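You operate a simulated robot arm through the tools that you are given. There is no shell and no other tool. Be economical: measure what you need, move in short steps, check, and stop when the job is done.

The job below is to be done with a simulated two-armed robot. You get a single attempt, and the scene is never put back.

## Task
Stack the 50 mm banded gauge from the top of the green table on top of the 60 mm banded gauge. Take the short brush from the top of the green table and put it on the side lane of the roller track. Put one of the large pegs from the top of the green table in the grey bucket. Open the door bench drawer, put the wax tin on the top of the green table away in the inside of the door bench drawer, then shut the drawer. Do these in any order.

The check looks at the end state, three seconds after you hand in, the way a careful person would. Anything else that was tipped, shoved, dropped, spilled or broken makes it a failure.

## Robot
Two 7-joint arms with two-finger parallel grippers on one trunk, on a base that drives. Base frame: it is fixed to the floor where the robot stands at the start and does not move with it; the origin is under the middle of the robot, x ahead of it, y to its left, z up. Readings come in m, degrees, newtons and seconds.
The left shoulder is at the start at [0.05, 0.165, 1.155], the right one opposite. With the tool pointing down near the work surface each hand reaches from about 0.16 to 0.68 m from the robot's upright axis, wherever it stands, measured 20 degrees to its own side. Places, roughly: banded gauge [0.75, 0, 0.75]; door bench drawer [2.6, -3.9, 0.8]; grey bucket (19x19x18 cm) [0.5, -0.3, 0.9]; inside of the door bench drawer [2.6, -4, 0.7]; large peg (2x2x5 cm) [0.7, -0.3, 0.8]; short brush (8x4x7 cm) [0.5, 0.2, 0.8]; side lane of the roller track [-1.2, 2.3, 0.7]; wax tin [0.75, -0.5, 0.75]. Payload 3.91 kg a hand.
The tool frame of a hand sits at the grasp point between the pads (the TCP): z along the fingers, y along the line on which they close. The tips reach 0.03 m beyond it. Largest opening 0.11 m; finger width 0.02, thickness 0.01; the body of the gripper, 0.048 by 0.112 m, starts 0.055 m behind the TCP.
Orientation is that of the tool frame in the base frame, as [roll, pitch, yaw] about the fixed x, y, z axes, in that order (R = Rz(yaw) Ry(pitch) Rx(roll)). With the fingers straight down and closing along the base's y, the tool's x points along the base's -x, its y along +y and its z along -z.

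## Interface
- The arms move only by the tool arm_command. It takes "left_steps", "right_steps" or both (then of equal length, played together; a hand with none holds still); each is a list of rows, each a list of 7 numbers: the gripper command, from -1 (shut) to 1 (fully open), values between in proportion, then the shift along the tool's x, y, z in units of 25 mm (1.0 is 25 mm), then the turn, a rotation vector about the tool's x, y, z in units of 8 degrees (1.0 is 8 degrees). In form: [[gripper, dx, dy, dz, ax, ay, az], ...]. A call has 1 to 10 rows; each row shifts and turns the commanded pose from where the row before left it, along the tool's axes as they then stand. A call with a number of a shift or a turn outside -1 to 1 is refused whole. Rows are played at 5 a second. More than 0.05 m and 8.6 degrees between two rows, or a gripper value outside its range, and nothing of the call is played. Where a pose cannot be reached the arm comes as near as it can. A force on the tool above 40 N (or 10 N above the force at the start of the call, whichever is more), or a blocked arm, ends the call early, and 0.2 s more pass. The fingers move at their own pace (about 0.045 m/s each) and stop on an object; they squeeze with about 35 N. The grip force told is the motor's: it shows also when the fingers shut on nothing. Time passes only in rows, and 0.2 s behind the last, so rows that do not move let the fingers close. It gives the time, the measured TCP pose, the force on the tool (base axes), the opening and the grip force at its end, in the units of the frame above (readings bear some noise), with the torque about the TCP (base axes, N m) and any sound that the robot's microphone picked up.
- Cameras (640 x 400 px; columns grow to the right, rows downward): "scene" is now at [0.1163, -0.0381, 1.3336]; the picture's right is [-0.17, -0.99, 0.00], its down [-0.47, 0.08, -0.88] and it looks along [0.86, -0.15, -0.48] (base axes); focal length 256 px, centre (320, 200). "left" rides on the left gripper at [0.072, -0.017, -0.103] in its tool frame; the picture's right is [0.23, 0.97, 0.00], its down [-0.76, 0.18, -0.62] and it looks along [-0.61, 0.14, 0.78] (tool axes); focal length 222 px, centre (320, 200). "right" rides on the right gripper at [0.072, 0.017, -0.103] in its tool frame; the picture's right is [-0.23, 0.97, 0.00], its down [-0.76, -0.18, -0.62] and it looks along [-0.61, -0.14, 0.78] (tool axes); focal length 222 px, centre (320, 200). There is no depth. A picture from a camera that has moved, and an enlarged one, comes with that camera's place and axes in the base frame and with its lens. The place of the scene camera against the robot may be out by one fixed shift of up to 0.025 m in any direction.
- camera(camera): a new picture of that camera. No time passes.
- lift_body(by): slides the trunk up (or, below 0, down) by that many m; the arms and the scene camera ride with it, the base frame stays. It gives what a move gives, with no picture.
- base_move(legs): drives the robot by 1 to 6 legs, each [ahead, left, turn to the left] in m, m and degrees, along the robot's own axes; the way and the turn of a leg run together, so that a leg with both is an arc; at most 1.5 m and 180 degrees a leg. The arms and the cameras ride along, it lands a little off, and it stops where it bumps. It gives what a move gives.
- head_to(pan, tilt): turns the head with the scene camera to pan (to the left, within 80 degrees either way) and tilt (down, from -29 to 69), counted from straight ahead of the robot. It gives what a move gives.
- inspect(camera, box): a new picture of the part [left, top, right, bottom] of that camera's present view, enlarged. No time passes.
- sign_off(): hands the job in; it is judged then, once.

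Work in short steps. Places have to be worked out from the pictures, the camera data and where the tool is seen: move nearer, look again, correct. Check each grasp and each placing, and mend what went wrong. You have 165 turns and 118 pictures in all, those below and enlarged ones among them. Open the grippers and draw the arms clear of the work before you hand the job in, unless the task says otherwise; then end with one line.

The tools are called after "Call:" by a JSON object that holds its "op" and its "data". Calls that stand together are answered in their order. arm_command: Moves the arms, as the interface text tells. Its arguments: {"type":"object","properties":{"left_steps":{"type":"array"},"right_steps":{"type":"array"}},"required":[]} The other tools are called the same way: lift_body (by) slides the trunk up or down; base_move (legs) drives the base; head_to (pan, tilt) turns the head that bears the scene camera; camera (camera) takes a picture; inspect (camera, box) takes an enlarged picture of a part of a camera's view; sign_off () hands the job in.

At the start:

```text
time_s: 0.0
left_tcp_pos: [0.3888, 0.1506, 1.1835]
left_tcp_rot: [-180.0, -0.1, -179.9]
left_ft_force: [0.2, -0.2, 0.5]
left_moment: [-0.01, 0.02, 0.0]
left_width: 0.11
left_finger_force: 0.1
right_tcp_pos: [0.3559, -0.2155, 1.1831]
right_tcp_rot: [-180.0, -0.1, -180.0]
right_ft_force: [-0.1, -0.6, -0.3]
right_moment: [0.02, 0.0, 0.02]
right_width: 0.1099
right_finger_force: 0.0
trunk travel left (down, up): [-0.375, 0.128]
robot x, y, heading: [-0.0006, -0.0046, 0.1]
head pan, tilt: [-9.8, 28.7]
```

scene: 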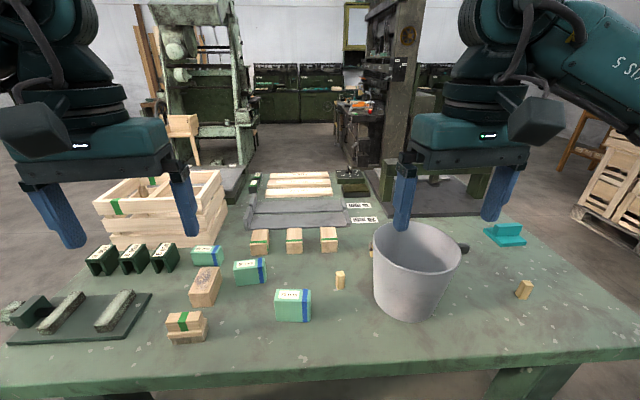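
right: 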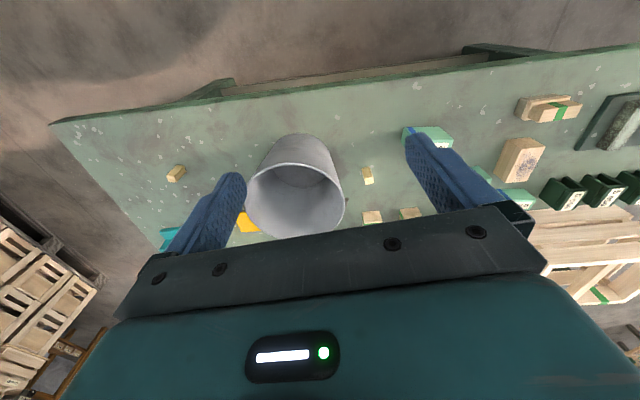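
left: 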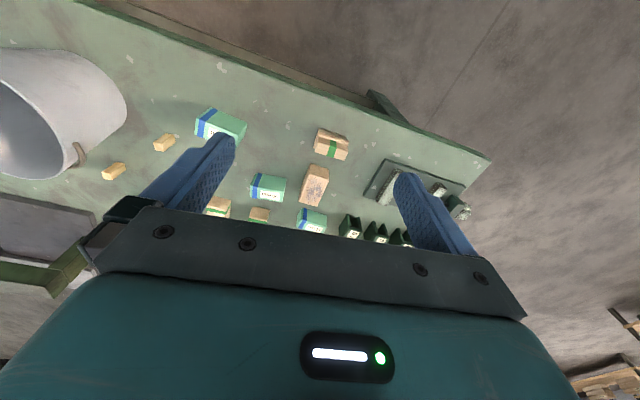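

The first pictures show the table with many small items. I'll enlarge the parts to identify gauges, brush, pegs and wax tin.

Call:
{"op": "inspect", "data": {"camera": "scene", "box": [80, 220, 340, 360]}}

Call:
{"op": "inspect", "data": {"camera": "scene", "box": [320, 160, 580, 320]}}

Call:
{"op": "inspect", "data": {"camera": "scene", "box": [220, 160, 400, 270]}}

```text
2.46 times, centred on (210, 290) of scene
camera zoom: at [0.1163, -0.0381, 1.3336], right [-0.17, -0.99, 0.0], down [-0.47, 0.08, -0.88], along [0.86, -0.15, -0.48], focal length 631 px, centre (591, -22)
```

zoom: 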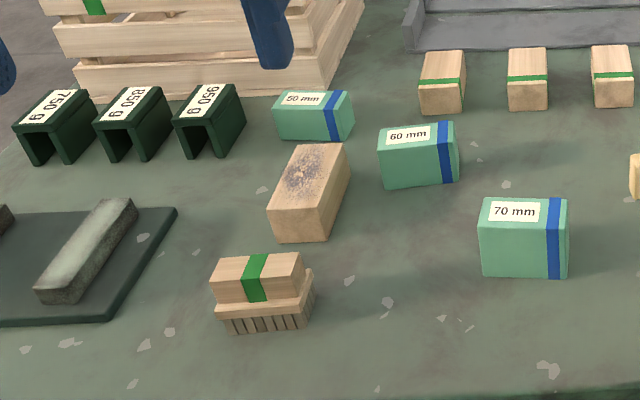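

```text
2.46 times, centred on (450, 240) of scene
camera zoom: at [0.1163, -0.0381, 1.3336], right [-0.17, -0.99, 0.0], down [-0.47, 0.08, -0.88], along [0.86, -0.15, -0.48], focal length 631 px, centre (0, 102)
```

zoom: 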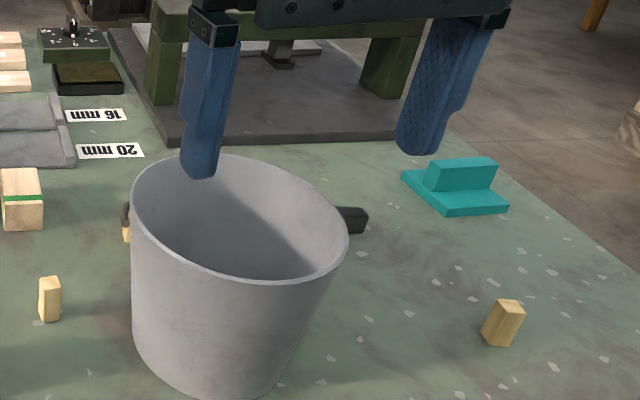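

```text
3.56 times, centred on (310, 215) of scene
camera zoom: at [0.1163, -0.0381, 1.3336], right [-0.17, -0.99, 0.0], down [-0.47, 0.08, -0.88], along [0.86, -0.15, -0.48], focal length 911 px, centre (356, 147)
```

zoom: 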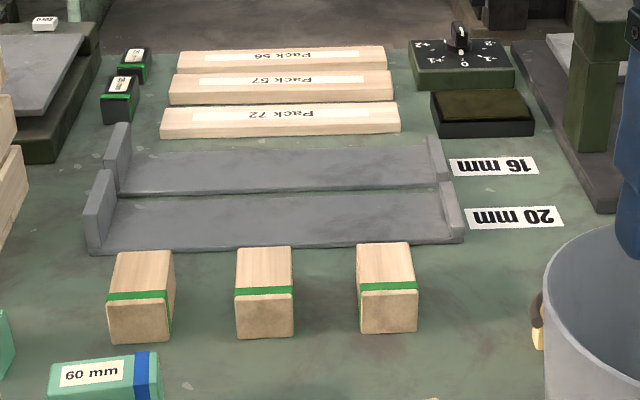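

Now enlarge the wrist views to identify objects around the bucket.

Call:
{"op": "inspect", "data": {"camera": "left", "box": [60, 90, 240, 210]}}

Call:
{"op": "inspect", "data": {"camera": "right", "box": [130, 120, 400, 260]}}

```text
3.33 times, centred on (150, 150) of left
camera zoom: at [0.3167, 0.1335, 1.2864], right [-0.23, 0.97, 0.0], down [0.76, 0.18, 0.62], along [0.61, 0.14, -0.78], focal length 740 px, centre (887, 367)
```

zoom: 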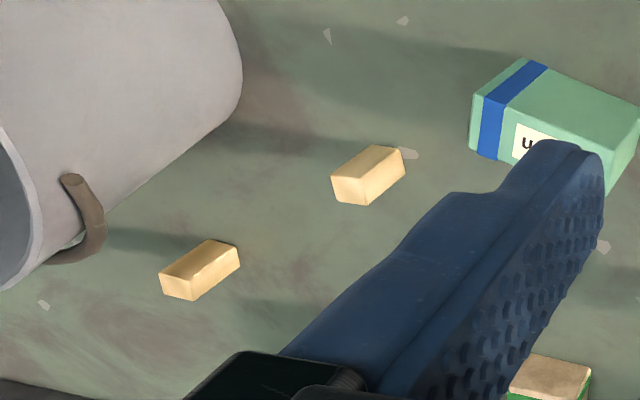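

```text
2.37 times, centred on (265, 190) of right
camera zoom: at [0.2838, -0.1994, 1.2846], right [0.23, 0.97, 0.0], down [0.76, -0.18, 0.62], along [0.61, -0.14, -0.78], focal length 526 px, centre (450, 224)
```

zoom: 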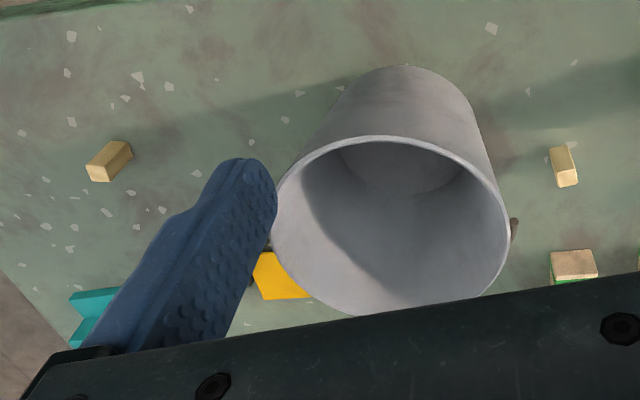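

Wax tin is likely behind the bucket. I'll drive 0.4 m to the right, so the head sees past the bucket.

Call:
{"op": "base_move", "data": {"legs": [[0, -0.45, 0]]}}

Call:
{"op": "head_to", "data": {"pan": 0, "tilt": 35}}

Call:
{"op": "camera", "data": {"camera": "scene"}}

```text
time_s: 2.7
left_tcp_pos: [0.3884, -0.2982, 1.183]
left_tcp_rot: [-180.0, 0.0, -179.6]
left_ft_force: [-0.5, -0.5, -0.9]
left_moment: [0.01, 0.01, 0.02]
left_width: 0.11
left_finger_force: 0.1
right_tcp_pos: [0.359, -0.6668, 1.1831]
right_tcp_rot: [-180.0, 0.1, -179.6]
right_ft_force: [0.1, 0.1, 0.5]
right_moment: [0.02, -0.01, 0.0]
right_width: 0.11
right_finger_force: 0.1
trunk travel left (down, up): [-0.375, 0.128]
robot x, y, heading: [-0.001, -0.4539, 0.4]
head pan, tilt: [-9.8, 28.7]
```

```text
time_s: 3.4
left_tcp_pos: [0.3877, -0.2998, 1.1818]
left_tcp_rot: [179.9, -0.1, -179.6]
left_ft_force: [-0.2, -0.4, -0.5]
left_moment: [0.03, 0.01, 0.01]
left_width: 0.1101
left_finger_force: 0.0
right_tcp_pos: [0.3583, -0.6665, 1.1826]
right_tcp_rot: [180.0, -0.1, -179.6]
right_ft_force: [-0.2, 1.1, 1.1]
right_moment: [0.0, 0.0, 0.03]
right_width: 0.11
right_finger_force: 0.0
trunk travel left (down, up): [-0.375, 0.128]
robot x, y, heading: [0.0059, -0.4546, 0.5]
head pan, tilt: [0.0, 35.0]
```

```text
109 pictures are left
camera scene: at [0.1163, -0.4746, 1.3238], right [0.01, -1.0, 0.0], down [-0.57, 0.0, -0.82], along [0.82, 0.0, -0.57], focal length 256 px, centre (320, 200)
```

scene: 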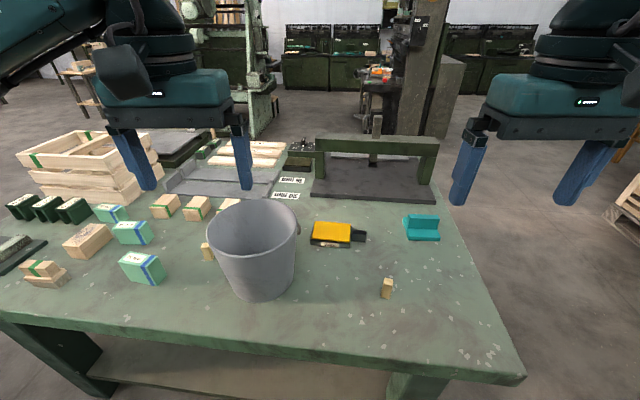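

Call:
{"op": "inspect", "data": {"camera": "scene", "box": [280, 190, 460, 310]}}

Call:
{"op": "camera", "data": {"camera": "right"}}

Call:
{"op": "camera", "data": {"camera": "left"}}

```text
3.33 times, centred on (370, 250) of scene
camera zoom: at [0.1163, -0.4746, 1.3238], right [0.01, -1.0, 0.0], down [-0.57, 0.0, -0.82], along [0.82, 0.0, -0.57], focal length 854 px, centre (153, 33)
```

zoom: 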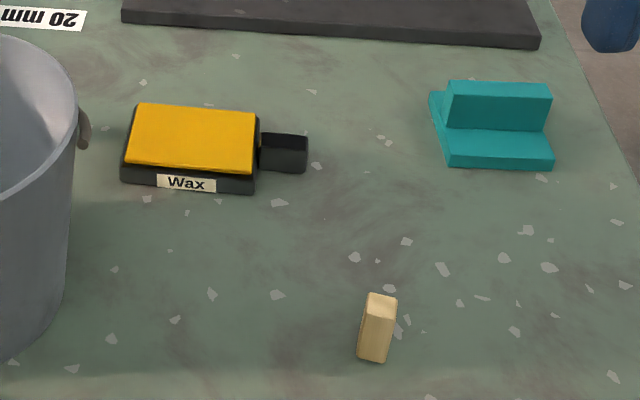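

```text
107 pictures are left
camera right: at [0.2866, -0.6501, 1.2846], right [0.22, 0.98, 0.0], down [0.76, -0.17, 0.62], along [0.61, -0.14, -0.78], focal length 222 px, centre (320, 200)
```

right: 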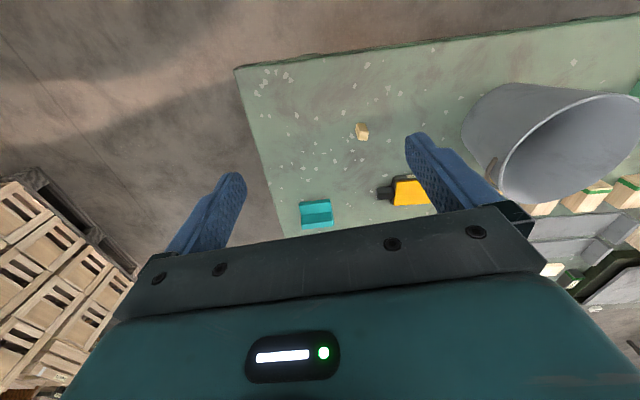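

```text
106 pictures are left
camera left: at [0.3173, -0.317, 1.2864], right [-0.23, 0.97, 0.0], down [0.76, 0.18, 0.62], along [0.61, 0.15, -0.78], focal length 222 px, centre (320, 200)
```

left: 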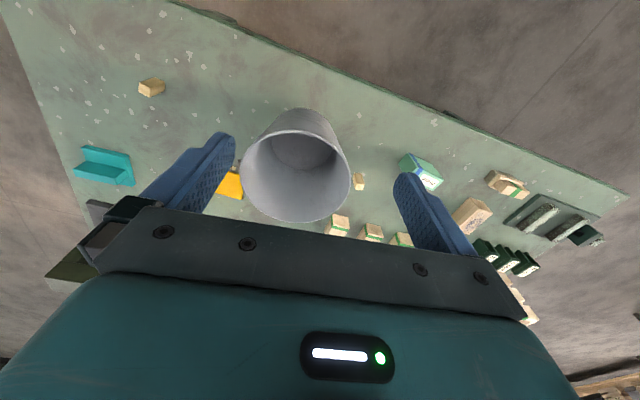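

Cross-checking the wrist views before and after the drive puts the table top at z≈0.795 and the right-hand peg (2x2x5 cm, standing) at about (0.487, -0.606). I move the right hand above it.

Call:
{"op": "arm_command", "data": {"right_steps": [[0.4, -0.516, 0.242, 0.8, 0, 0, 0], [0.4, -0.516, 0.242, 0.8, 0, 0, 0], [0.4, -0.516, 0.242, 0.8, 0, 0, 0], [0.4, -0.516, 0.242, 0.8, 0, 0, 0], [0.4, -0.516, 0.242, 0.8, 0, 0, 0], [0.4, -0.516, 0.242, 0.8, 0, 0, 0], [0.4, -0.516, 0.242, 0.8, 0, 0, 0], [0.4, -0.516, 0.242, 0.8, 0, 0, 0], [0.4, -0.516, 0.242, 0.8, 0, 0, 0], [0.4, -0.516, 0.242, 0.8, 0, 0, 0]]}}

Call:
{"op": "camera", "data": {"camera": "right"}}

Call:
{"op": "camera", "data": {"camera": "scene"}}

```text
time_s: 5.6
left_tcp_pos: [0.3895, -0.2992, 1.1825]
left_tcp_rot: [179.9, 0.0, -179.6]
left_ft_force: [0.2, 0.2, -0.6]
left_moment: [0.03, 0.01, 0.0]
left_width: 0.1099
left_finger_force: 0.0
right_tcp_pos: [0.488, -0.604, 0.982]
right_tcp_rot: [-180.0, 0.0, -179.7]
right_ft_force: [0.2, 0.9, -0.2]
right_moment: [-0.04, -0.01, 0.01]
right_width: 0.0771
right_finger_force: 0.1
trunk travel left (down, up): [-0.375, 0.128]
robot x, y, heading: [0.0005, -0.4513, 0.2]
head pan, tilt: [0.0, 35.0]
```

```text
105 pictures are left
camera right: at [0.4156, -0.5882, 1.0846], right [0.22, 0.98, 0.0], down [0.76, -0.17, 0.62], along [0.61, -0.14, -0.78], focal length 222 px, centre (320, 200)
```

right: 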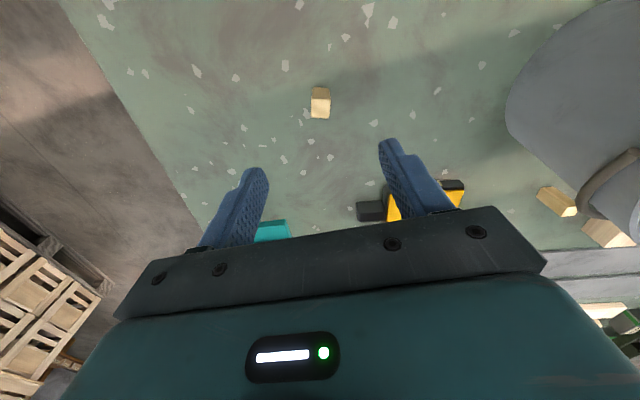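

```text
104 pictures are left
camera scene: at [0.1165, -0.4745, 1.3237], right [0.01, -1.0, 0.0], down [-0.57, 0.0, -0.82], along [0.82, 0.01, -0.57], focal length 256 px, centre (320, 200)
```

scene: 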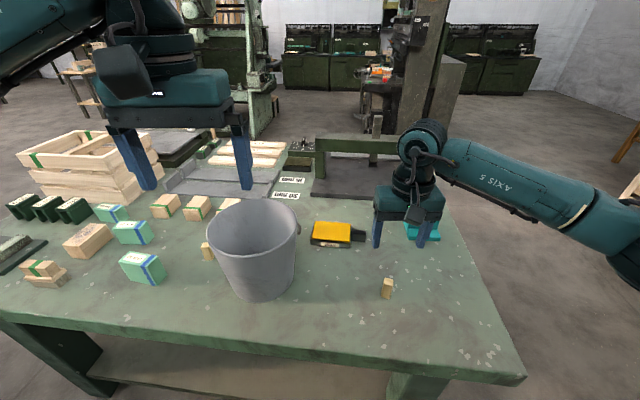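

The peg lies as computed, under the hand. I go down until the tips are beside the peg and check.

Call:
{"op": "arm_command", "data": {"right_steps": [[0.3, 0, 0, 1, 0, 0, 0], [0.3, 0, 0, 1, 0, 0, 0], [0.3, 0, 0, 1, 0, 0, 0], [0.3, 0, 0, 1, 0, 0, 0], [0.3, 0, 0, 0.6, 0, 0, 0]]}}

Call:
{"op": "camera", "data": {"camera": "right"}}

Call:
{"op": "inspect", "data": {"camera": "scene", "box": [320, 220, 480, 320]}}

```text
time_s: 6.8
left_tcp_pos: [0.3883, -0.299, 1.1827]
left_tcp_rot: [179.9, 0.0, -179.6]
left_ft_force: [-0.3, 1.0, -0.1]
left_moment: [-0.02, 0.01, -0.05]
left_width: 0.1102
left_finger_force: 0.0
right_tcp_pos: [0.4877, -0.6056, 0.8662]
right_tcp_rot: [-180.0, -0.1, -179.6]
right_ft_force: [-0.2, -0.9, 0.1]
right_moment: [0.01, 0.03, -0.01]
right_width: 0.0715
right_finger_force: 0.2
trunk travel left (down, up): [-0.375, 0.128]
robot x, y, heading: [0.0018, -0.4528, 0.6]
head pan, tilt: [0.0, 35.0]
```

```text
103 pictures are left
camera right: at [0.4153, -0.5894, 0.9684], right [0.22, 0.98, 0.0], down [0.76, -0.17, 0.62], along [0.61, -0.14, -0.78], focal length 222 px, centre (320, 200)
```

right: 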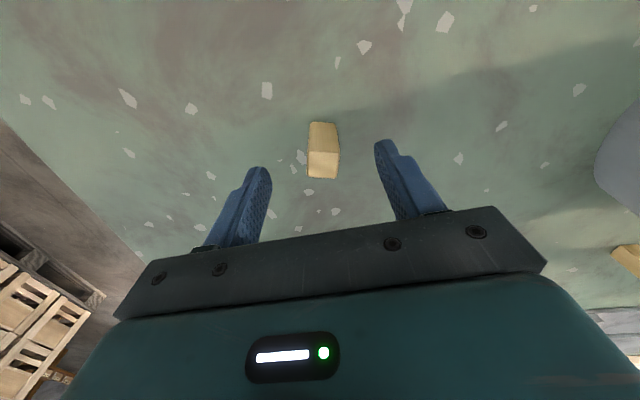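

```text
4.00 times, centred on (400, 270) of scene
camera zoom: at [0.1163, -0.4746, 1.3238], right [0.01, -1.0, 0.0], down [-0.57, 0.0, -0.82], along [0.82, 0.01, -0.57], focal length 1025 px, centre (0, -80)
```

zoom: 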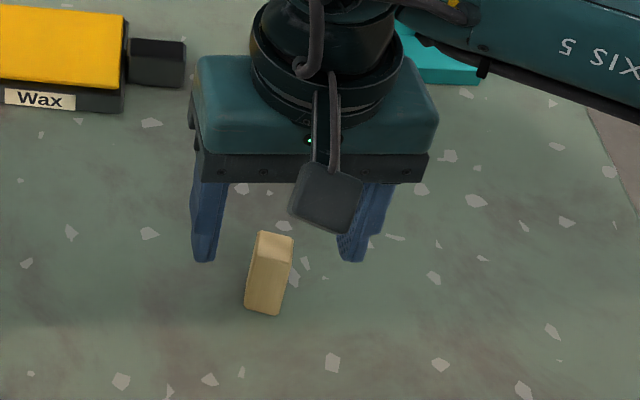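

Readings agree: peg at (0.485, -0.604), top ≈0.845. Descend to TCP z≈0.833 and close.

Call:
{"op": "arm_command", "data": {"right_steps": [[0.3, 0.1, 0, 0.65, 0, 0, 0], [0.3, 0, 0, 0.65, 0, 0, 0], [-1, 0, 0, 0, 0, 0, 0], [-1, 0, 0, 0, 0, 0, 0], [-1, 0, 0, 0, 0, 0, 0], [-1, 0, 0, 0, 0, 0, 0], [-1, 0, 0, 0, 0, 0, 0]]}}

Call:
{"op": "camera", "data": {"camera": "right"}}

```text
time_s: 8.4
left_tcp_pos: [0.3885, -0.2998, 1.1828]
left_tcp_rot: [-180.0, 0.0, -179.6]
left_ft_force: [-0.2, -0.7, -0.3]
left_moment: [-0.01, 0.01, 0.02]
left_width: 0.1099
left_finger_force: 0.1
right_tcp_pos: [0.4854, -0.6048, 0.836]
right_tcp_rot: [-180.0, 0.0, -179.6]
right_ft_force: [0.0, -0.3, -0.5]
right_moment: [-0.04, 0.02, -0.03]
right_width: 0.0187
right_finger_force: 35.7
trunk travel left (down, up): [-0.375, 0.128]
robot x, y, heading: [0.0015, -0.4489, 0.7]
head pan, tilt: [0.0, 35.0]
```

```text
101 pictures are left
camera right: at [0.4128, -0.5888, 0.9371], right [0.22, 0.98, 0.0], down [0.76, -0.17, 0.62], along [0.61, -0.14, -0.78], focal length 222 px, centre (320, 200)
```

right: 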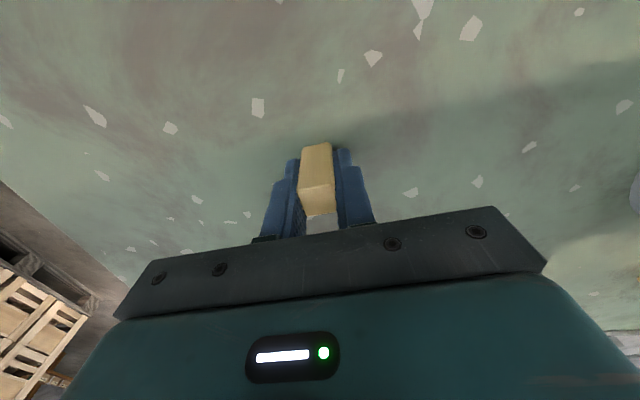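

Peg gripped (0.0187 m). Lift it well above the bucket rim (≈0.975), then I'll drive left so the hand comes over the bucket (centre ≈ (0.51, -0.315)).

Call:
{"op": "arm_command", "data": {"right_steps": [[-1, 0, 0, -1, 0, 0, 0], [-1, 0, 0, -1, 0, 0, 0], [-1, 0, 0, -1, 0, 0, 0], [-1, 0, 0, -1, 0, 0, 0], [-1, 0, 0, -1, 0, 0, 0], [-1, 0, 0, -1, 0, 0, 0], [-1, 0, 0, -1, 0, 0, 0], [-1, 0, 0, -1, 0, 0, 0], [-1, 0, 0, -1, 0, 0, 0], [-1, 0, 0, -1, 0, 0, 0]]}}

Call:
{"op": "base_move", "data": {"legs": [[0, 0.29, 0]]}}

Call:
{"op": "camera", "data": {"camera": "right"}}

Call:
{"op": "camera", "data": {"camera": "scene"}}

```text
time_s: 10.6
left_tcp_pos: [0.3888, -0.299, 1.1829]
left_tcp_rot: [-179.9, 0.0, -179.6]
left_ft_force: [0.2, 0.1, -0.3]
left_moment: [0.01, -0.01, -0.03]
left_width: 0.11
left_finger_force: 0.1
right_tcp_pos: [0.4846, -0.605, 1.0847]
right_tcp_rot: [-180.0, -0.1, -179.7]
right_ft_force: [0.1, 0.6, 0.2]
right_moment: [0.01, 0.01, -0.01]
right_width: 0.0189
right_finger_force: 34.9
trunk travel left (down, up): [-0.375, 0.128]
robot x, y, heading: [-0.0029, -0.4554, 0.5]
head pan, tilt: [0.0, 35.0]
```

```text
time_s: 12.7
left_tcp_pos: [0.3881, -0.0077, 1.1833]
left_tcp_rot: [-179.9, 0.0, -179.5]
left_ft_force: [0.0, 0.8, 0.7]
left_moment: [0.03, -0.03, 0.0]
left_width: 0.1101
left_finger_force: 0.1
right_tcp_pos: [0.4822, -0.3151, 1.0846]
right_tcp_rot: [179.9, 0.0, -179.6]
right_ft_force: [0.2, 0.3, 0.9]
right_moment: [-0.03, 0.01, 0.05]
right_width: 0.0185
right_finger_force: 34.9
trunk travel left (down, up): [-0.375, 0.128]
robot x, y, heading: [0.0012, -0.1623, 0.3]
head pan, tilt: [0.0, 35.0]
```

```text
100 pictures are left
camera right: at [0.4097, -0.2982, 1.186], right [0.22, 0.98, 0.0], down [0.76, -0.17, 0.62], along [0.61, -0.14, -0.78], focal length 222 px, centre (320, 200)
```

right: 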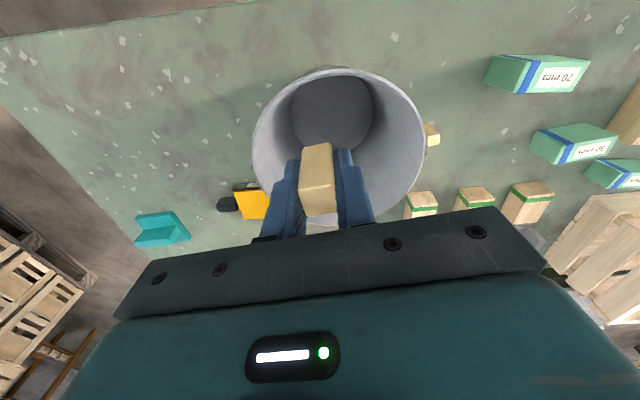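

```text
99 pictures are left
camera scene: at [0.1143, -0.1829, 1.3238], right [0.01, -1.0, 0.0], down [-0.57, 0.0, -0.82], along [0.82, 0.01, -0.57], focal length 256 px, centre (320, 200)
```

scene: 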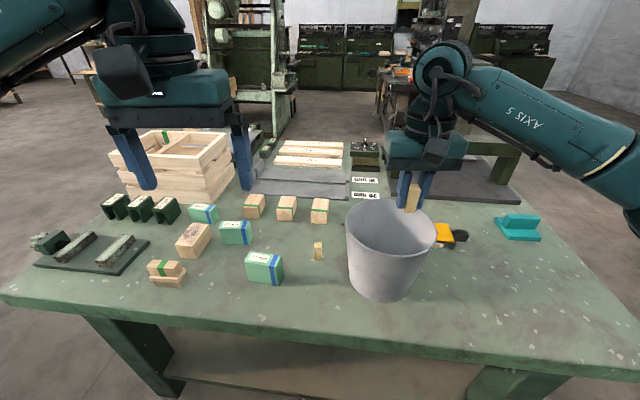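

Bucket centre from the wrist view ≈ (0.512, -0.303). Shift the peg over it, lower into the bucket and release with a small opening.

Call:
{"op": "arm_command", "data": {"right_steps": [[-1, -0.6, 0.25, 0, 0, 0, 0], [-1, -0.6, 0.25, 0, 0, 0, 0], [-1, 0, 0, 1, 0, 0, 0], [-1, 0, 0, 1, 0, 0, 0], [-1, 0, 0, 1, 0, 0, 0], [-1, 0, 0, 1, 0, 0, 0], [-1, 0, 0, 1, 0, 0, 0], [-1, 0, 0, 1, 0, 0, 0], [-1, 0, 0, 1, 0, 0, 0], [-1, 0, 0, 0, 0, 0, 0]]}}

Call:
{"op": "inspect", "data": {"camera": "scene", "box": [310, 170, 470, 310]}}

```text
time_s: 14.8
left_tcp_pos: [0.3868, -0.0086, 1.1814]
left_tcp_rot: [-180.0, 0.0, -179.6]
left_ft_force: [-0.6, 0.6, -0.5]
left_moment: [0.01, 0.0, -0.03]
left_width: 0.1098
left_finger_force: 0.1
right_tcp_pos: [0.512, -0.3022, 0.9062]
right_tcp_rot: [179.9, 0.0, -179.6]
right_ft_force: [-0.4, -0.2, 0.1]
right_moment: [-0.02, 0.0, -0.01]
right_width: 0.0186
right_finger_force: 34.6
trunk travel left (down, up): [-0.375, 0.128]
robot x, y, heading: [0.0006, -0.161, 0.2]
head pan, tilt: [0.0, 35.0]
```

```text
2.86 times, centred on (390, 240) of scene
camera zoom: at [0.1143, -0.1835, 1.3238], right [0.01, -1.0, 0.0], down [-0.57, 0.0, -0.82], along [0.82, 0.01, -0.57], focal length 732 px, centre (120, 86)
```

zoom: 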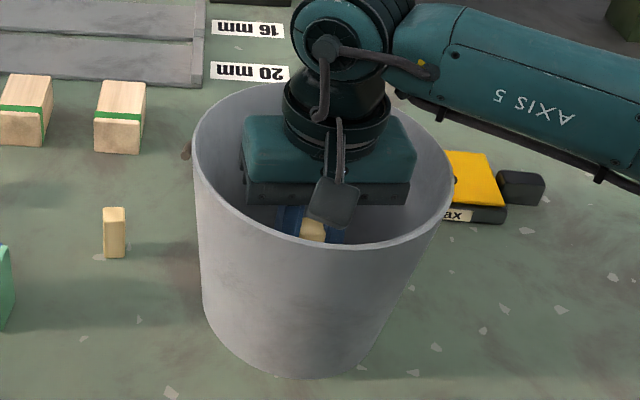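

Centred in the bucket. Lower a bit more, release, and rise.

Call:
{"op": "arm_command", "data": {"right_steps": [[-1, 0, 0, 0.8, 0, 0, 0], [-0.2, 0, 0, 0, 0, 0, 0], [-0.2, 0, 0, 0, 0, 0, 0], [-0.2, 0, 0, -1, 0, 0, 0], [-0.2, 0, 0, -1, 0, 0, 0], [-0.2, 0, 0, -1, 0, 0, 0], [-0.2, 0, 0, -1, 0, 0, 0], [-0.2, 0, 0, -1, 0, 0, 0], [-0.2, 0, 0, -1, 0, 0, 0], [-0.2, 0, 0, -1, 0, 0, 0]]}}

Call:
{"op": "camera", "data": {"camera": "right"}}

```text
time_s: 17.1
left_tcp_pos: [0.3864, -0.0087, 1.1821]
left_tcp_rot: [-180.0, 0.0, -179.6]
left_ft_force: [0.1, -0.9, 0.5]
left_moment: [0.01, 0.05, -0.01]
left_width: 0.1098
left_finger_force: 0.0
right_tcp_pos: [0.5138, -0.3039, 1.064]
right_tcp_rot: [-180.0, 0.0, -179.6]
right_ft_force: [0.6, 0.6, 0.4]
right_moment: [0.0, -0.02, -0.01]
right_width: 0.0442
right_finger_force: 0.0
trunk travel left (down, up): [-0.375, 0.128]
robot x, y, heading: [-0.0042, -0.1592, 0.4]
head pan, tilt: [0.0, 35.0]
```

```text
97 pictures are left
camera right: at [0.4406, -0.2871, 1.1666], right [0.22, 0.98, 0.0], down [0.76, -0.17, 0.62], along [0.61, -0.14, -0.78], focal length 222 px, centre (320, 200)
```

right: 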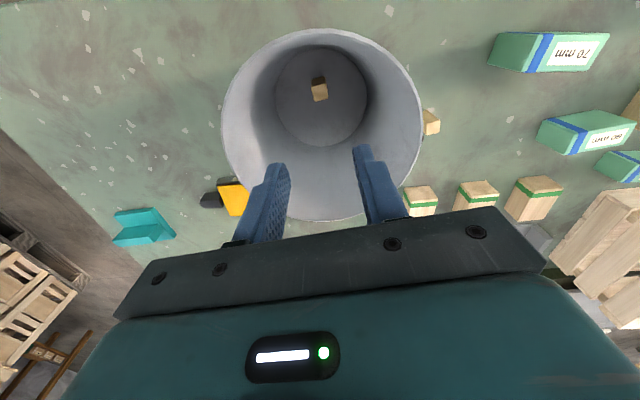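

Peg rests in the bucket. Now raise the right hand, drive left toward the gauges, and look down to see the clearance between base and table.

Call:
{"op": "arm_command", "data": {"right_steps": [[-0.2, 0, 0, -1, 0, 0, 0], [-0.2, 0.5, 0, -1, 0, 0, 0], [-0.2, 1, 0, -1, 0, 0, 0], [-0.2, 1, 0, -1, 0, 0, 0], [-0.2, 1, 0, -1, 0, 0, 0], [-0.2, 1, 0, 0, 0, 0, 0]]}}

Call:
{"op": "base_move", "data": {"legs": [[0, 0.21, 0]]}}

Call:
{"op": "head_to", "data": {"pan": 0, "tilt": 60}}

Call:
{"op": "camera", "data": {"camera": "scene"}}

Call:
{"op": "camera", "data": {"camera": "left"}}

```text
time_s: 18.4
left_tcp_pos: [0.3867, -0.0085, 1.1821]
left_tcp_rot: [180.0, 0.1, -179.7]
left_ft_force: [-0.3, -0.1, -0.3]
left_moment: [0.01, 0.0, 0.0]
left_width: 0.1097
left_finger_force: 0.1
right_tcp_pos: [0.3994, -0.3037, 1.1887]
right_tcp_rot: [179.9, 0.0, -179.7]
right_ft_force: [-0.8, 0.1, -0.5]
right_moment: [0.04, 0.0, 0.0]
right_width: 0.0439
right_finger_force: 0.1
trunk travel left (down, up): [-0.375, 0.128]
robot x, y, heading: [-0.002, -0.1665, 0.6]
head pan, tilt: [0.0, 35.0]
```

```text
time_s: 20.1
left_tcp_pos: [0.3864, 0.2027, 1.1822]
left_tcp_rot: [-179.9, 0.0, -179.6]
left_ft_force: [0.5, 0.1, 0.6]
left_moment: [-0.02, -0.03, -0.03]
left_width: 0.1099
left_finger_force: 0.1
right_tcp_pos: [0.3985, -0.0926, 1.1884]
right_tcp_rot: [180.0, 0.0, -179.8]
right_ft_force: [-0.6, 0.9, 0.3]
right_moment: [-0.02, 0.02, 0.01]
right_width: 0.0439
right_finger_force: 0.1
trunk travel left (down, up): [-0.375, 0.128]
robot x, y, heading: [-0.0039, 0.0505, 0.1]
head pan, tilt: [0.0, 35.0]
```

```text
time_s: 21.0
left_tcp_pos: [0.3853, 0.2023, 1.1831]
left_tcp_rot: [180.0, 0.0, -179.6]
left_ft_force: [-0.2, -0.2, 0.5]
left_moment: [0.05, 0.03, 0.01]
left_width: 0.11
left_finger_force: 0.1
right_tcp_pos: [0.398, -0.0942, 1.1889]
right_tcp_rot: [180.0, 0.0, -179.7]
right_ft_force: [-0.4, 0.1, -0.1]
right_moment: [0.0, -0.02, 0.02]
right_width: 0.0439
right_finger_force: 0.0
trunk travel left (down, up): [-0.375, 0.128]
robot x, y, heading: [-0.0024, 0.0481, 0.4]
head pan, tilt: [0.0, 60.0]
```

```text
96 pictures are left
camera scene: at [0.0916, 0.0273, 1.2895], right [0.01, -1.0, 0.0], down [-0.87, -0.01, -0.5], along [0.5, 0.0, -0.87], focal length 256 px, centre (320, 200)
```

scene: 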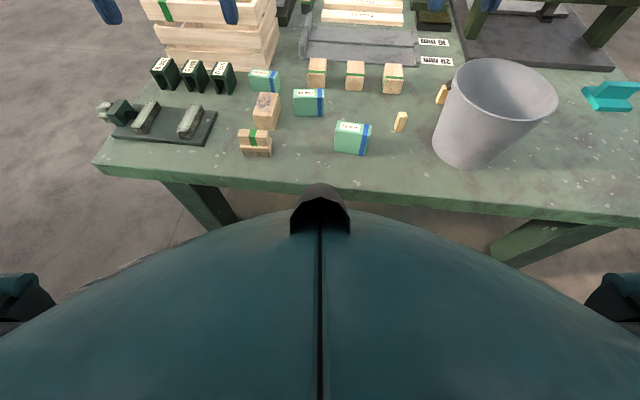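

```text
95 pictures are left
camera left: at [0.3141, 0.1846, 1.2864], right [-0.23, 0.97, 0.0], down [0.76, 0.18, 0.62], along [0.61, 0.15, -0.78], focal length 222 px, centre (320, 200)
```

left: 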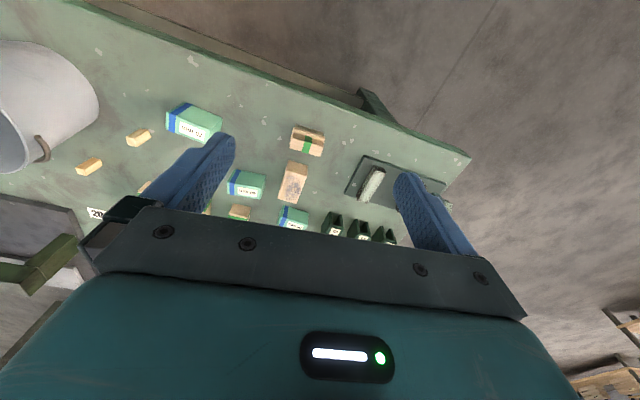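

The near table edge is at x≈0.41 here (table turned ≈8°). I'll drive 0.1 m ahead cautiously, then look again.

Call:
{"op": "base_move", "data": {"legs": [[0.1, 0, 0]]}}

Call:
{"op": "head_to", "data": {"pan": 0, "tilt": 40}}

Call:
{"op": "camera", "data": {"camera": "scene"}}

Call:
{"op": "inspect", "data": {"camera": "left", "box": [150, 80, 420, 250]}}

```text
time_s: 22.1
left_tcp_pos: [0.4845, 0.2029, 1.1812]
left_tcp_rot: [180.0, 0.0, -179.5]
left_ft_force: [1.1, -0.7, 0.0]
left_moment: [0.0, 0.04, 0.03]
left_width: 0.1102
left_finger_force: 0.1
right_tcp_pos: [0.4978, -0.0921, 1.1882]
right_tcp_rot: [179.9, 0.0, -179.6]
right_ft_force: [1.2, -0.1, -0.6]
right_moment: [-0.03, 0.04, 0.01]
right_width: 0.0438
right_finger_force: 0.0
trunk travel left (down, up): [-0.375, 0.128]
robot x, y, heading: [0.0985, 0.0484, 0.3]
head pan, tilt: [0.0, 60.0]
```

```text
time_s: 23.0
left_tcp_pos: [0.484, 0.2026, 1.1837]
left_tcp_rot: [-179.9, 0.2, -179.5]
left_ft_force: [0.0, 0.7, 0.7]
left_moment: [-0.01, -0.01, -0.01]
left_width: 0.11
left_finger_force: 0.1
right_tcp_pos: [0.4982, -0.0923, 1.1895]
right_tcp_rot: [180.0, -0.1, -179.7]
right_ft_force: [0.6, -0.5, -0.3]
right_moment: [-0.03, -0.03, 0.01]
right_width: 0.0439
right_finger_force: 0.0
trunk travel left (down, up): [-0.375, 0.128]
robot x, y, heading: [0.0963, 0.0535, 0.2]
head pan, tilt: [0.0, 40.0]
```

```text
94 pictures are left
camera scene: at [0.2084, 0.028, 1.3161], right [0.01, -1.0, 0.0], down [-0.64, 0.0, -0.77], along [0.77, 0.0, -0.64], focal length 256 px, centre (320, 200)
```

scene: 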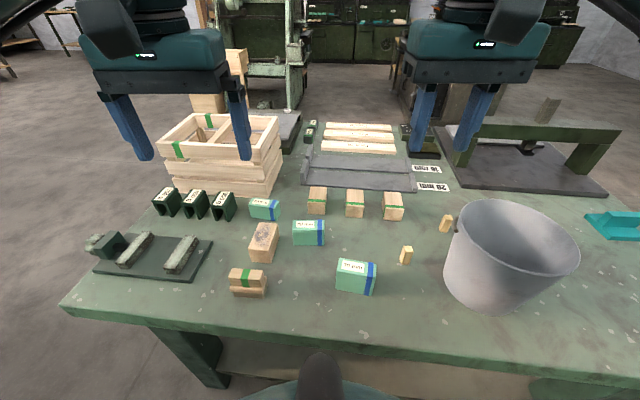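

```text
2.35 times, centred on (285, 165) of left
camera zoom: at [0.4125, 0.1853, 1.2864], right [-0.23, 0.97, 0.0], down [0.76, 0.18, 0.62], along [0.61, 0.15, -0.78], focal length 523 px, centre (402, 282)
```

zoom: 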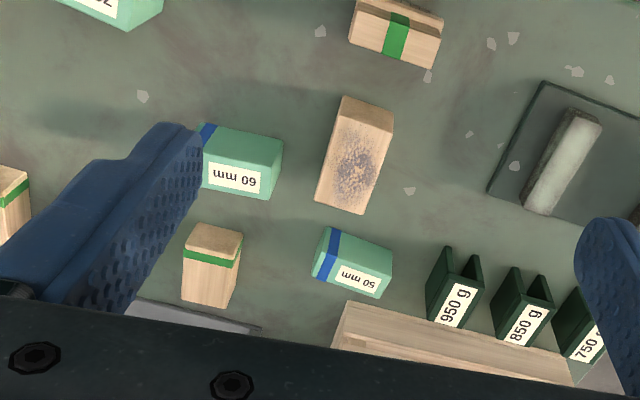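

Labels confirmed: 50 mm at ≈(0.763, 0.223), 60 mm at ≈(0.671, 0.094). I need a bit more reach, so another 0.05 m ahead, watching for a bump.

Call:
{"op": "base_move", "data": {"legs": [[0.05, 0, 0]]}}

Call:
{"op": "arm_command", "data": {"left_steps": [[1, -0.9, 0, 0.5, 0, 0, 0], [1, -0.9, 0, 0.5, 0, 0, 0], [1, -0.9, 0, 0.5, 0, 0, 0], [1, -0.9, 0, 0.5, 0, 0, 0], [1, -0.5, 0, 0.5, 0, 0, 0], [1, 0, 0, 0.5, 0, 0, 0]]}}

Call:
{"op": "camera", "data": {"camera": "left"}}

```text
time_s: 23.9
left_tcp_pos: [0.5347, 0.2045, 1.1824]
left_tcp_rot: [180.0, 0.0, -179.6]
left_ft_force: [-0.3, 0.4, 0.0]
left_moment: [0.02, 0.04, 0.03]
left_width: 0.1098
left_finger_force: 0.0
right_tcp_pos: [0.5482, -0.0932, 1.1879]
right_tcp_rot: [180.0, 0.0, -179.7]
right_ft_force: [0.2, 0.0, 0.4]
right_moment: [0.0, -0.02, -0.01]
right_width: 0.0441
right_finger_force: 0.1
trunk travel left (down, up): [-0.375, 0.128]
robot x, y, heading: [0.1458, 0.0508, 0.5]
head pan, tilt: [0.0, 40.0]
```

```text
time_s: 25.3
left_tcp_pos: [0.6373, 0.2056, 1.1047]
left_tcp_rot: [-180.0, 0.1, -179.5]
left_ft_force: [-0.1, -0.6, 0.7]
left_moment: [-0.01, -0.02, -0.01]
left_width: 0.1097
left_finger_force: 0.0
right_tcp_pos: [0.5481, -0.0927, 1.1894]
right_tcp_rot: [-179.9, 0.0, -179.6]
right_ft_force: [0.3, 0.0, 0.2]
right_moment: [0.04, 0.01, 0.0]
right_width: 0.0441
right_finger_force: 0.0
trunk travel left (down, up): [-0.375, 0.128]
robot x, y, heading: [0.1485, 0.0488, 0.6]
head pan, tilt: [0.0, 40.0]
```

```text
92 pictures are left
camera left: at [0.5655, 0.1875, 1.2102], right [-0.23, 0.97, 0.0], down [0.76, 0.18, 0.62], along [0.61, 0.15, -0.78], focal length 222 px, centre (320, 200)
```

left: 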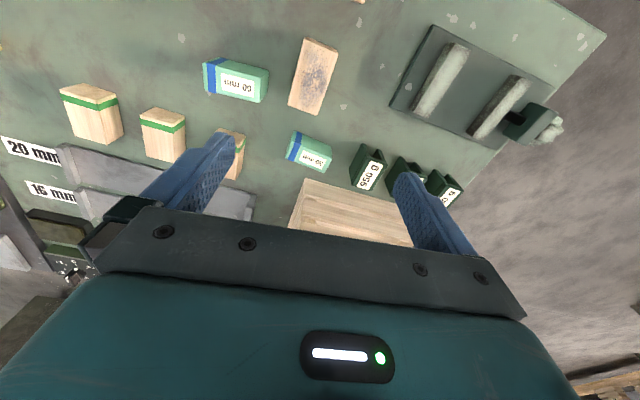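

Call:
{"op": "inspect", "data": {"camera": "left", "box": [180, 30, 400, 230]}}

Call:
{"op": "inspect", "data": {"camera": "scene", "box": [200, 180, 400, 310]}}

```text
2.00 times, centred on (290, 130) of left
camera zoom: at [0.5655, 0.1875, 1.2102], right [-0.23, 0.97, 0.0], down [0.76, 0.18, 0.62], along [0.61, 0.15, -0.78], focal length 444 px, centre (380, 340)
```

zoom: 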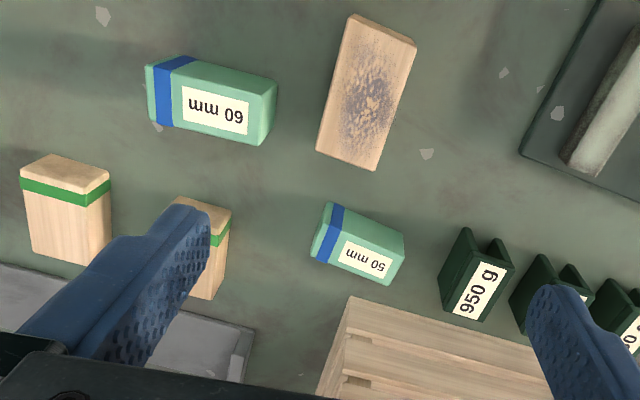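

```text
3.08 times, centred on (300, 245) of scene
camera zoom: at [0.2587, 0.0284, 1.3162], right [0.01, -1.0, 0.0], down [-0.64, 0.0, -0.77], along [0.77, 0.0, -0.64], focal length 788 px, centre (382, 62)
```

zoom: 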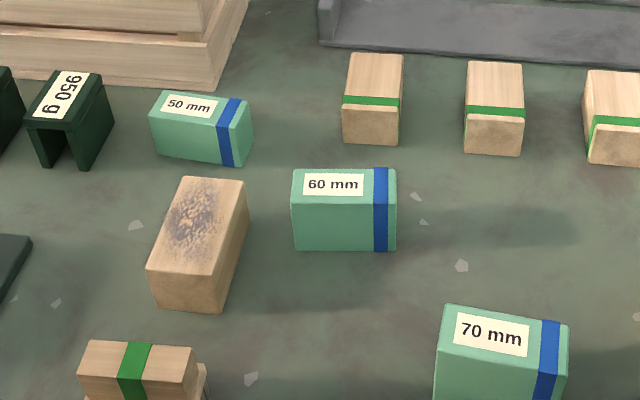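

The 50 mm gauge is 8 cm wide, 5 cm tall, turned ≈-9.6°, centre ≈(0.760, 0.216); the 60 mm is near-square to me, centre ≈(0.666, 0.084). Move the left hand above the 50 mm gauge and align.

Call:
{"op": "arm_command", "data": {"left_steps": [[0.78, -0.984, 0.083, 0.6, 0, 0, 0], [0.78, -0.984, 0.083, 0.6, 0, 0, 0], [0.78, -0.984, 0.083, 0.6, 0, 0, 0], [0.78, -0.984, 0.083, 0.6, 0, 0, 0], [0.78, -0.984, 0.083, 0.6, 0, 0, 0], [0.78, 0, 0, 1, 0, 0, 0.6], [0.78, 0, 0, 1, 0, 0, 0.6], [0.78, 0, 0, 0.4, 0, 0, 0]]}}

Call:
{"op": "camera", "data": {"camera": "left"}}

Call:
{"op": "inspect", "data": {"camera": "scene", "box": [180, 120, 380, 260]}}

```text
time_s: 27.1
left_tcp_pos: [0.7601, 0.215, 0.9714]
left_tcp_rot: [180.0, 0.1, 170.7]
left_ft_force: [0.0, -0.9, -0.1]
left_moment: [-0.02, 0.0, -0.03]
left_width: 0.0981
left_finger_force: 0.1
right_tcp_pos: [0.5465, -0.0914, 1.189]
right_tcp_rot: [180.0, -0.1, -179.6]
right_ft_force: [0.3, -0.4, -0.3]
right_moment: [-0.04, 0.03, 0.0]
right_width: 0.044
right_finger_force: 0.0
trunk travel left (down, up): [-0.375, 0.128]
robot x, y, heading: [0.1443, 0.0472, 0.7]
head pan, tilt: [0.0, 40.0]
```

```text
89 pictures are left
camera left: at [0.6863, 0.2102, 1.0755], right [-0.07, 1.0, 0.0], down [0.78, 0.05, 0.62], along [0.62, 0.04, -0.78], focal length 222 px, centre (320, 200)
```

left: 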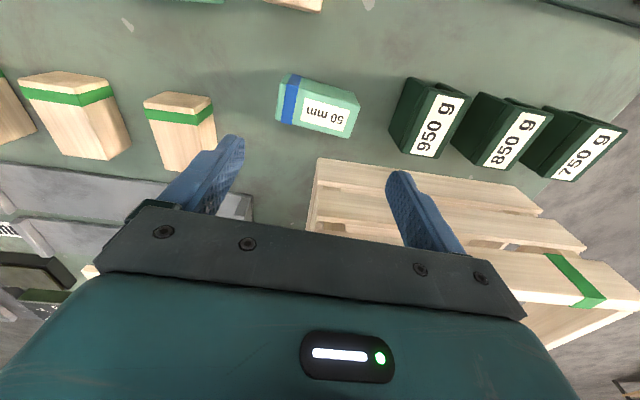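

```text
2.86 times, centred on (280, 190) of scene
camera zoom: at [0.2587, 0.0283, 1.3162], right [0.01, -1.0, 0.0], down [-0.64, 0.0, -0.77], along [0.77, 0.0, -0.64], focal length 732 px, centre (434, 229)
```

zoom: 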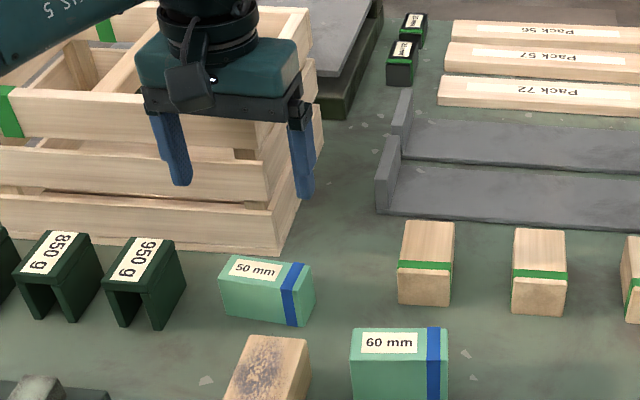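

Alignment good (centre ≈(0.760, 0.214), ≈9.4° turn). Descend part-way and check finger clearance to the crate and weight.

Call:
{"op": "arm_command", "data": {"left_steps": [[0.78, 0, 0, 1, 0, 0, 0], [0.78, 0, 0, 1, 0, 0, 0], [0.78, 0, 0, 1, 0, 0, 0], [0.78, 0, 0, 0.6, 0, 0, 0]]}}

Call:
{"op": "camera", "data": {"camera": "left"}}

Call:
{"op": "inspect", "data": {"camera": "scene", "box": [180, 120, 380, 260]}}

```text
time_s: 28.1
left_tcp_pos: [0.7604, 0.2146, 0.8821]
left_tcp_rot: [-180.0, 0.0, 170.9]
left_ft_force: [-0.5, -0.2, -0.4]
left_moment: [0.01, 0.0, 0.01]
left_width: 0.0981
left_finger_force: 0.1
right_tcp_pos: [0.5471, -0.0929, 1.1876]
right_tcp_rot: [180.0, 0.0, -179.6]
right_ft_force: [0.3, 0.3, -0.1]
right_moment: [0.0, 0.0, 0.02]
right_width: 0.044
right_finger_force: 0.1
trunk travel left (down, up): [-0.375, 0.128]
robot x, y, heading: [0.1459, 0.049, 0.6]
head pan, tilt: [0.0, 40.0]
```

```text
87 pictures are left
camera left: at [0.6867, 0.2091, 0.9866], right [-0.07, 1.0, 0.0], down [0.78, 0.05, 0.62], along [0.62, 0.04, -0.78], focal length 222 px, centre (320, 200)
```

left: 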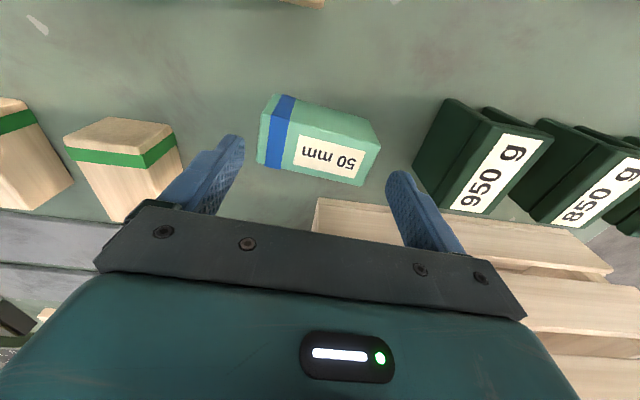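

```text
2.86 times, centred on (280, 190) of scene
camera zoom: at [0.2587, 0.0283, 1.3162], right [0.01, -1.0, 0.0], down [-0.64, 0.0, -0.77], along [0.77, 0.0, -0.64], focal length 732 px, centre (434, 229)
```

zoom: 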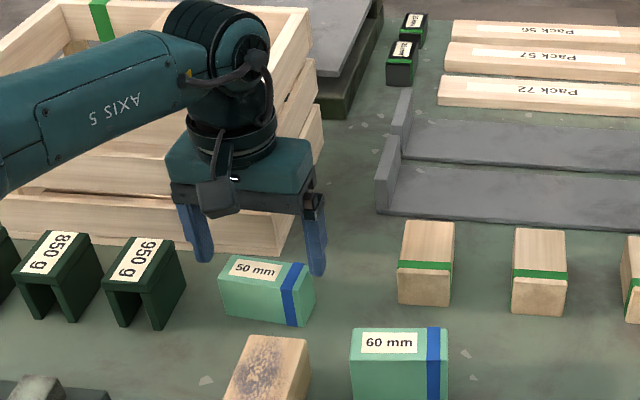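

Clearances are fine. Lower to TCP z≈0.837 and close.

Call:
{"op": "arm_command", "data": {"left_steps": [[0.78, 0.08, -0.08, 0.9, 0, 0, 0], [0.78, 0, 0, 0.9, 0, 0, 0], [-1, 0, 0, 0, 0, 0, 0], [-1, 0, 0, 0, 0, 0, 0], [-1, 0, 0, 0, 0, 0, 0], [-1, 0, 0, 0, 0, 0, 0]]}}

Call:
{"op": "camera", "data": {"camera": "left"}}

```text
time_s: 29.5
left_tcp_pos: [0.7597, 0.2126, 0.837]
left_tcp_rot: [180.0, 0.0, 170.8]
left_ft_force: [1.1, -0.4, -0.7]
left_moment: [-0.06, -0.03, -0.01]
left_width: 0.0804
left_finger_force: 34.8
right_tcp_pos: [0.547, -0.0924, 1.1888]
right_tcp_rot: [-179.9, 0.0, -179.8]
right_ft_force: [0.2, 0.0, 0.1]
right_moment: [0.04, 0.0, 0.02]
right_width: 0.0442
right_finger_force: 0.1
trunk travel left (down, up): [-0.375, 0.128]
robot x, y, heading: [0.1492, 0.0523, 0.5]
head pan, tilt: [0.0, 40.0]
```

```text
85 pictures are left
camera left: at [0.6858, 0.208, 0.9412], right [-0.07, 1.0, 0.0], down [0.78, 0.05, 0.62], along [0.62, 0.04, -0.78], focal length 222 px, centre (320, 200)
```

left: 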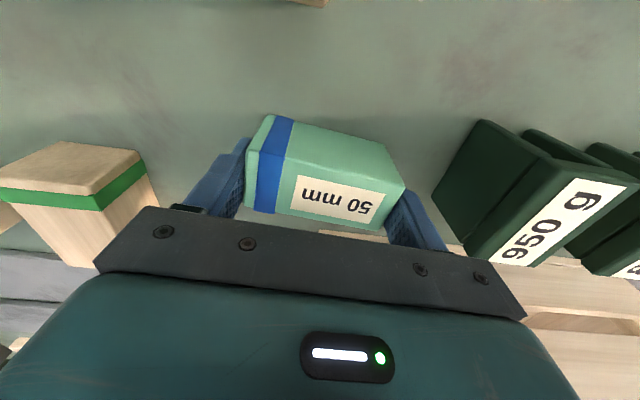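

50 mm gauge gripped (0.0804). Lift straight up 0.15 m, turn back to square, then look at the 60 mm.

Call:
{"op": "arm_command", "data": {"left_steps": [[-1, 0, 0, -1, 0, 0, 0], [-1, 0, 0, -1, 0, 0, 0], [-1, 0, 0, -1, 0, 0, 0], [-1, 0, 0, -1, 0, 0, 0], [-1, 0, 0, -1, 0, 0, 0], [-1, 0, 0, -1, 0, 0, 0], [-1, 0, 0, 0, 0, 0, -0.58], [-1, 0, 0, 0, 0, 0, -0.58], [-1, 1, 0, 0, 0, 0, 0], [-1, 1, -0.6, 0, 0, 0, 0]]}}

Call:
{"op": "arm_command", "data": {"left_steps": [[-1, 1, -1, 0, 0, 0, 0], [-1, 1, -1, 0, 0, 0, 0], [-1, 1, -1, 0, 0, 0, 0], [-1, 1, -0.7, 0, 0, 0, 0], [-1, 1, -0.7, 0, 0, 0, 0], [-1, 1, 0, 0, 0, 0, 0]]}}

Call:
{"op": "camera", "data": {"camera": "left"}}

Call:
{"op": "camera", "data": {"camera": "scene"}}

```text
time_s: 31.7
left_tcp_pos: [0.7067, 0.197, 0.9871]
left_tcp_rot: [180.0, 0.0, -179.9]
left_ft_force: [0.4, -0.6, -2.7]
left_moment: [0.0, 0.01, 0.0]
left_width: 0.0804
left_finger_force: 35.0
right_tcp_pos: [0.5468, -0.0915, 1.188]
right_tcp_rot: [179.9, 0.0, -179.7]
right_ft_force: [-0.4, -0.3, 0.3]
right_moment: [-0.01, 0.01, -0.01]
right_width: 0.044
right_finger_force: 0.1
trunk travel left (down, up): [-0.375, 0.128]
robot x, y, heading: [0.1454, 0.0543, 0.3]
head pan, tilt: [0.0, 40.0]
```

```text
time_s: 33.1
left_tcp_pos: [0.5567, 0.0879, 0.9877]
left_tcp_rot: [-179.9, 0.1, -180.0]
left_ft_force: [0.4, 0.1, -3.4]
left_moment: [-0.02, -0.02, -0.03]
left_width: 0.0801
left_finger_force: 35.0
right_tcp_pos: [0.5473, -0.0925, 1.1888]
right_tcp_rot: [180.0, 0.0, -179.7]
right_ft_force: [0.9, 1.1, -0.5]
right_moment: [0.01, 0.02, -0.01]
right_width: 0.0441
right_finger_force: 0.0
trunk travel left (down, up): [-0.375, 0.128]
robot x, y, heading: [0.1477, 0.0528, 0.4]
head pan, tilt: [0.0, 40.0]
```

```text
84 pictures are left
camera left: at [0.4859, 0.0713, 1.0914], right [-0.23, 0.97, 0.0], down [0.76, 0.18, 0.62], along [0.61, 0.14, -0.78], focal length 222 px, centre (320, 200)
```

left: 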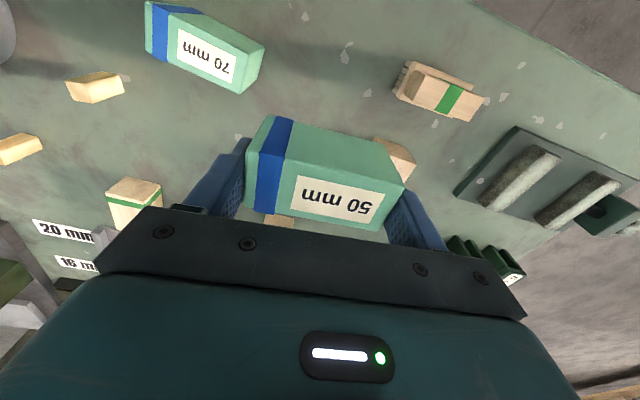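

```text
83 pictures are left
camera scene: at [0.2587, 0.0286, 1.3162], right [0.01, -1.0, 0.0], down [-0.64, 0.0, -0.77], along [0.77, 0.0, -0.64], focal length 256 px, centre (320, 200)
```

scene: 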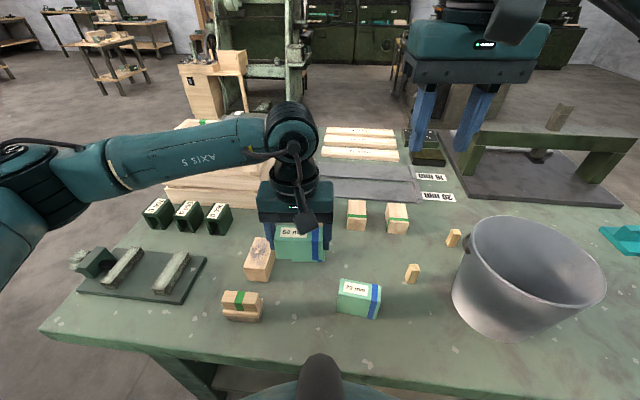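

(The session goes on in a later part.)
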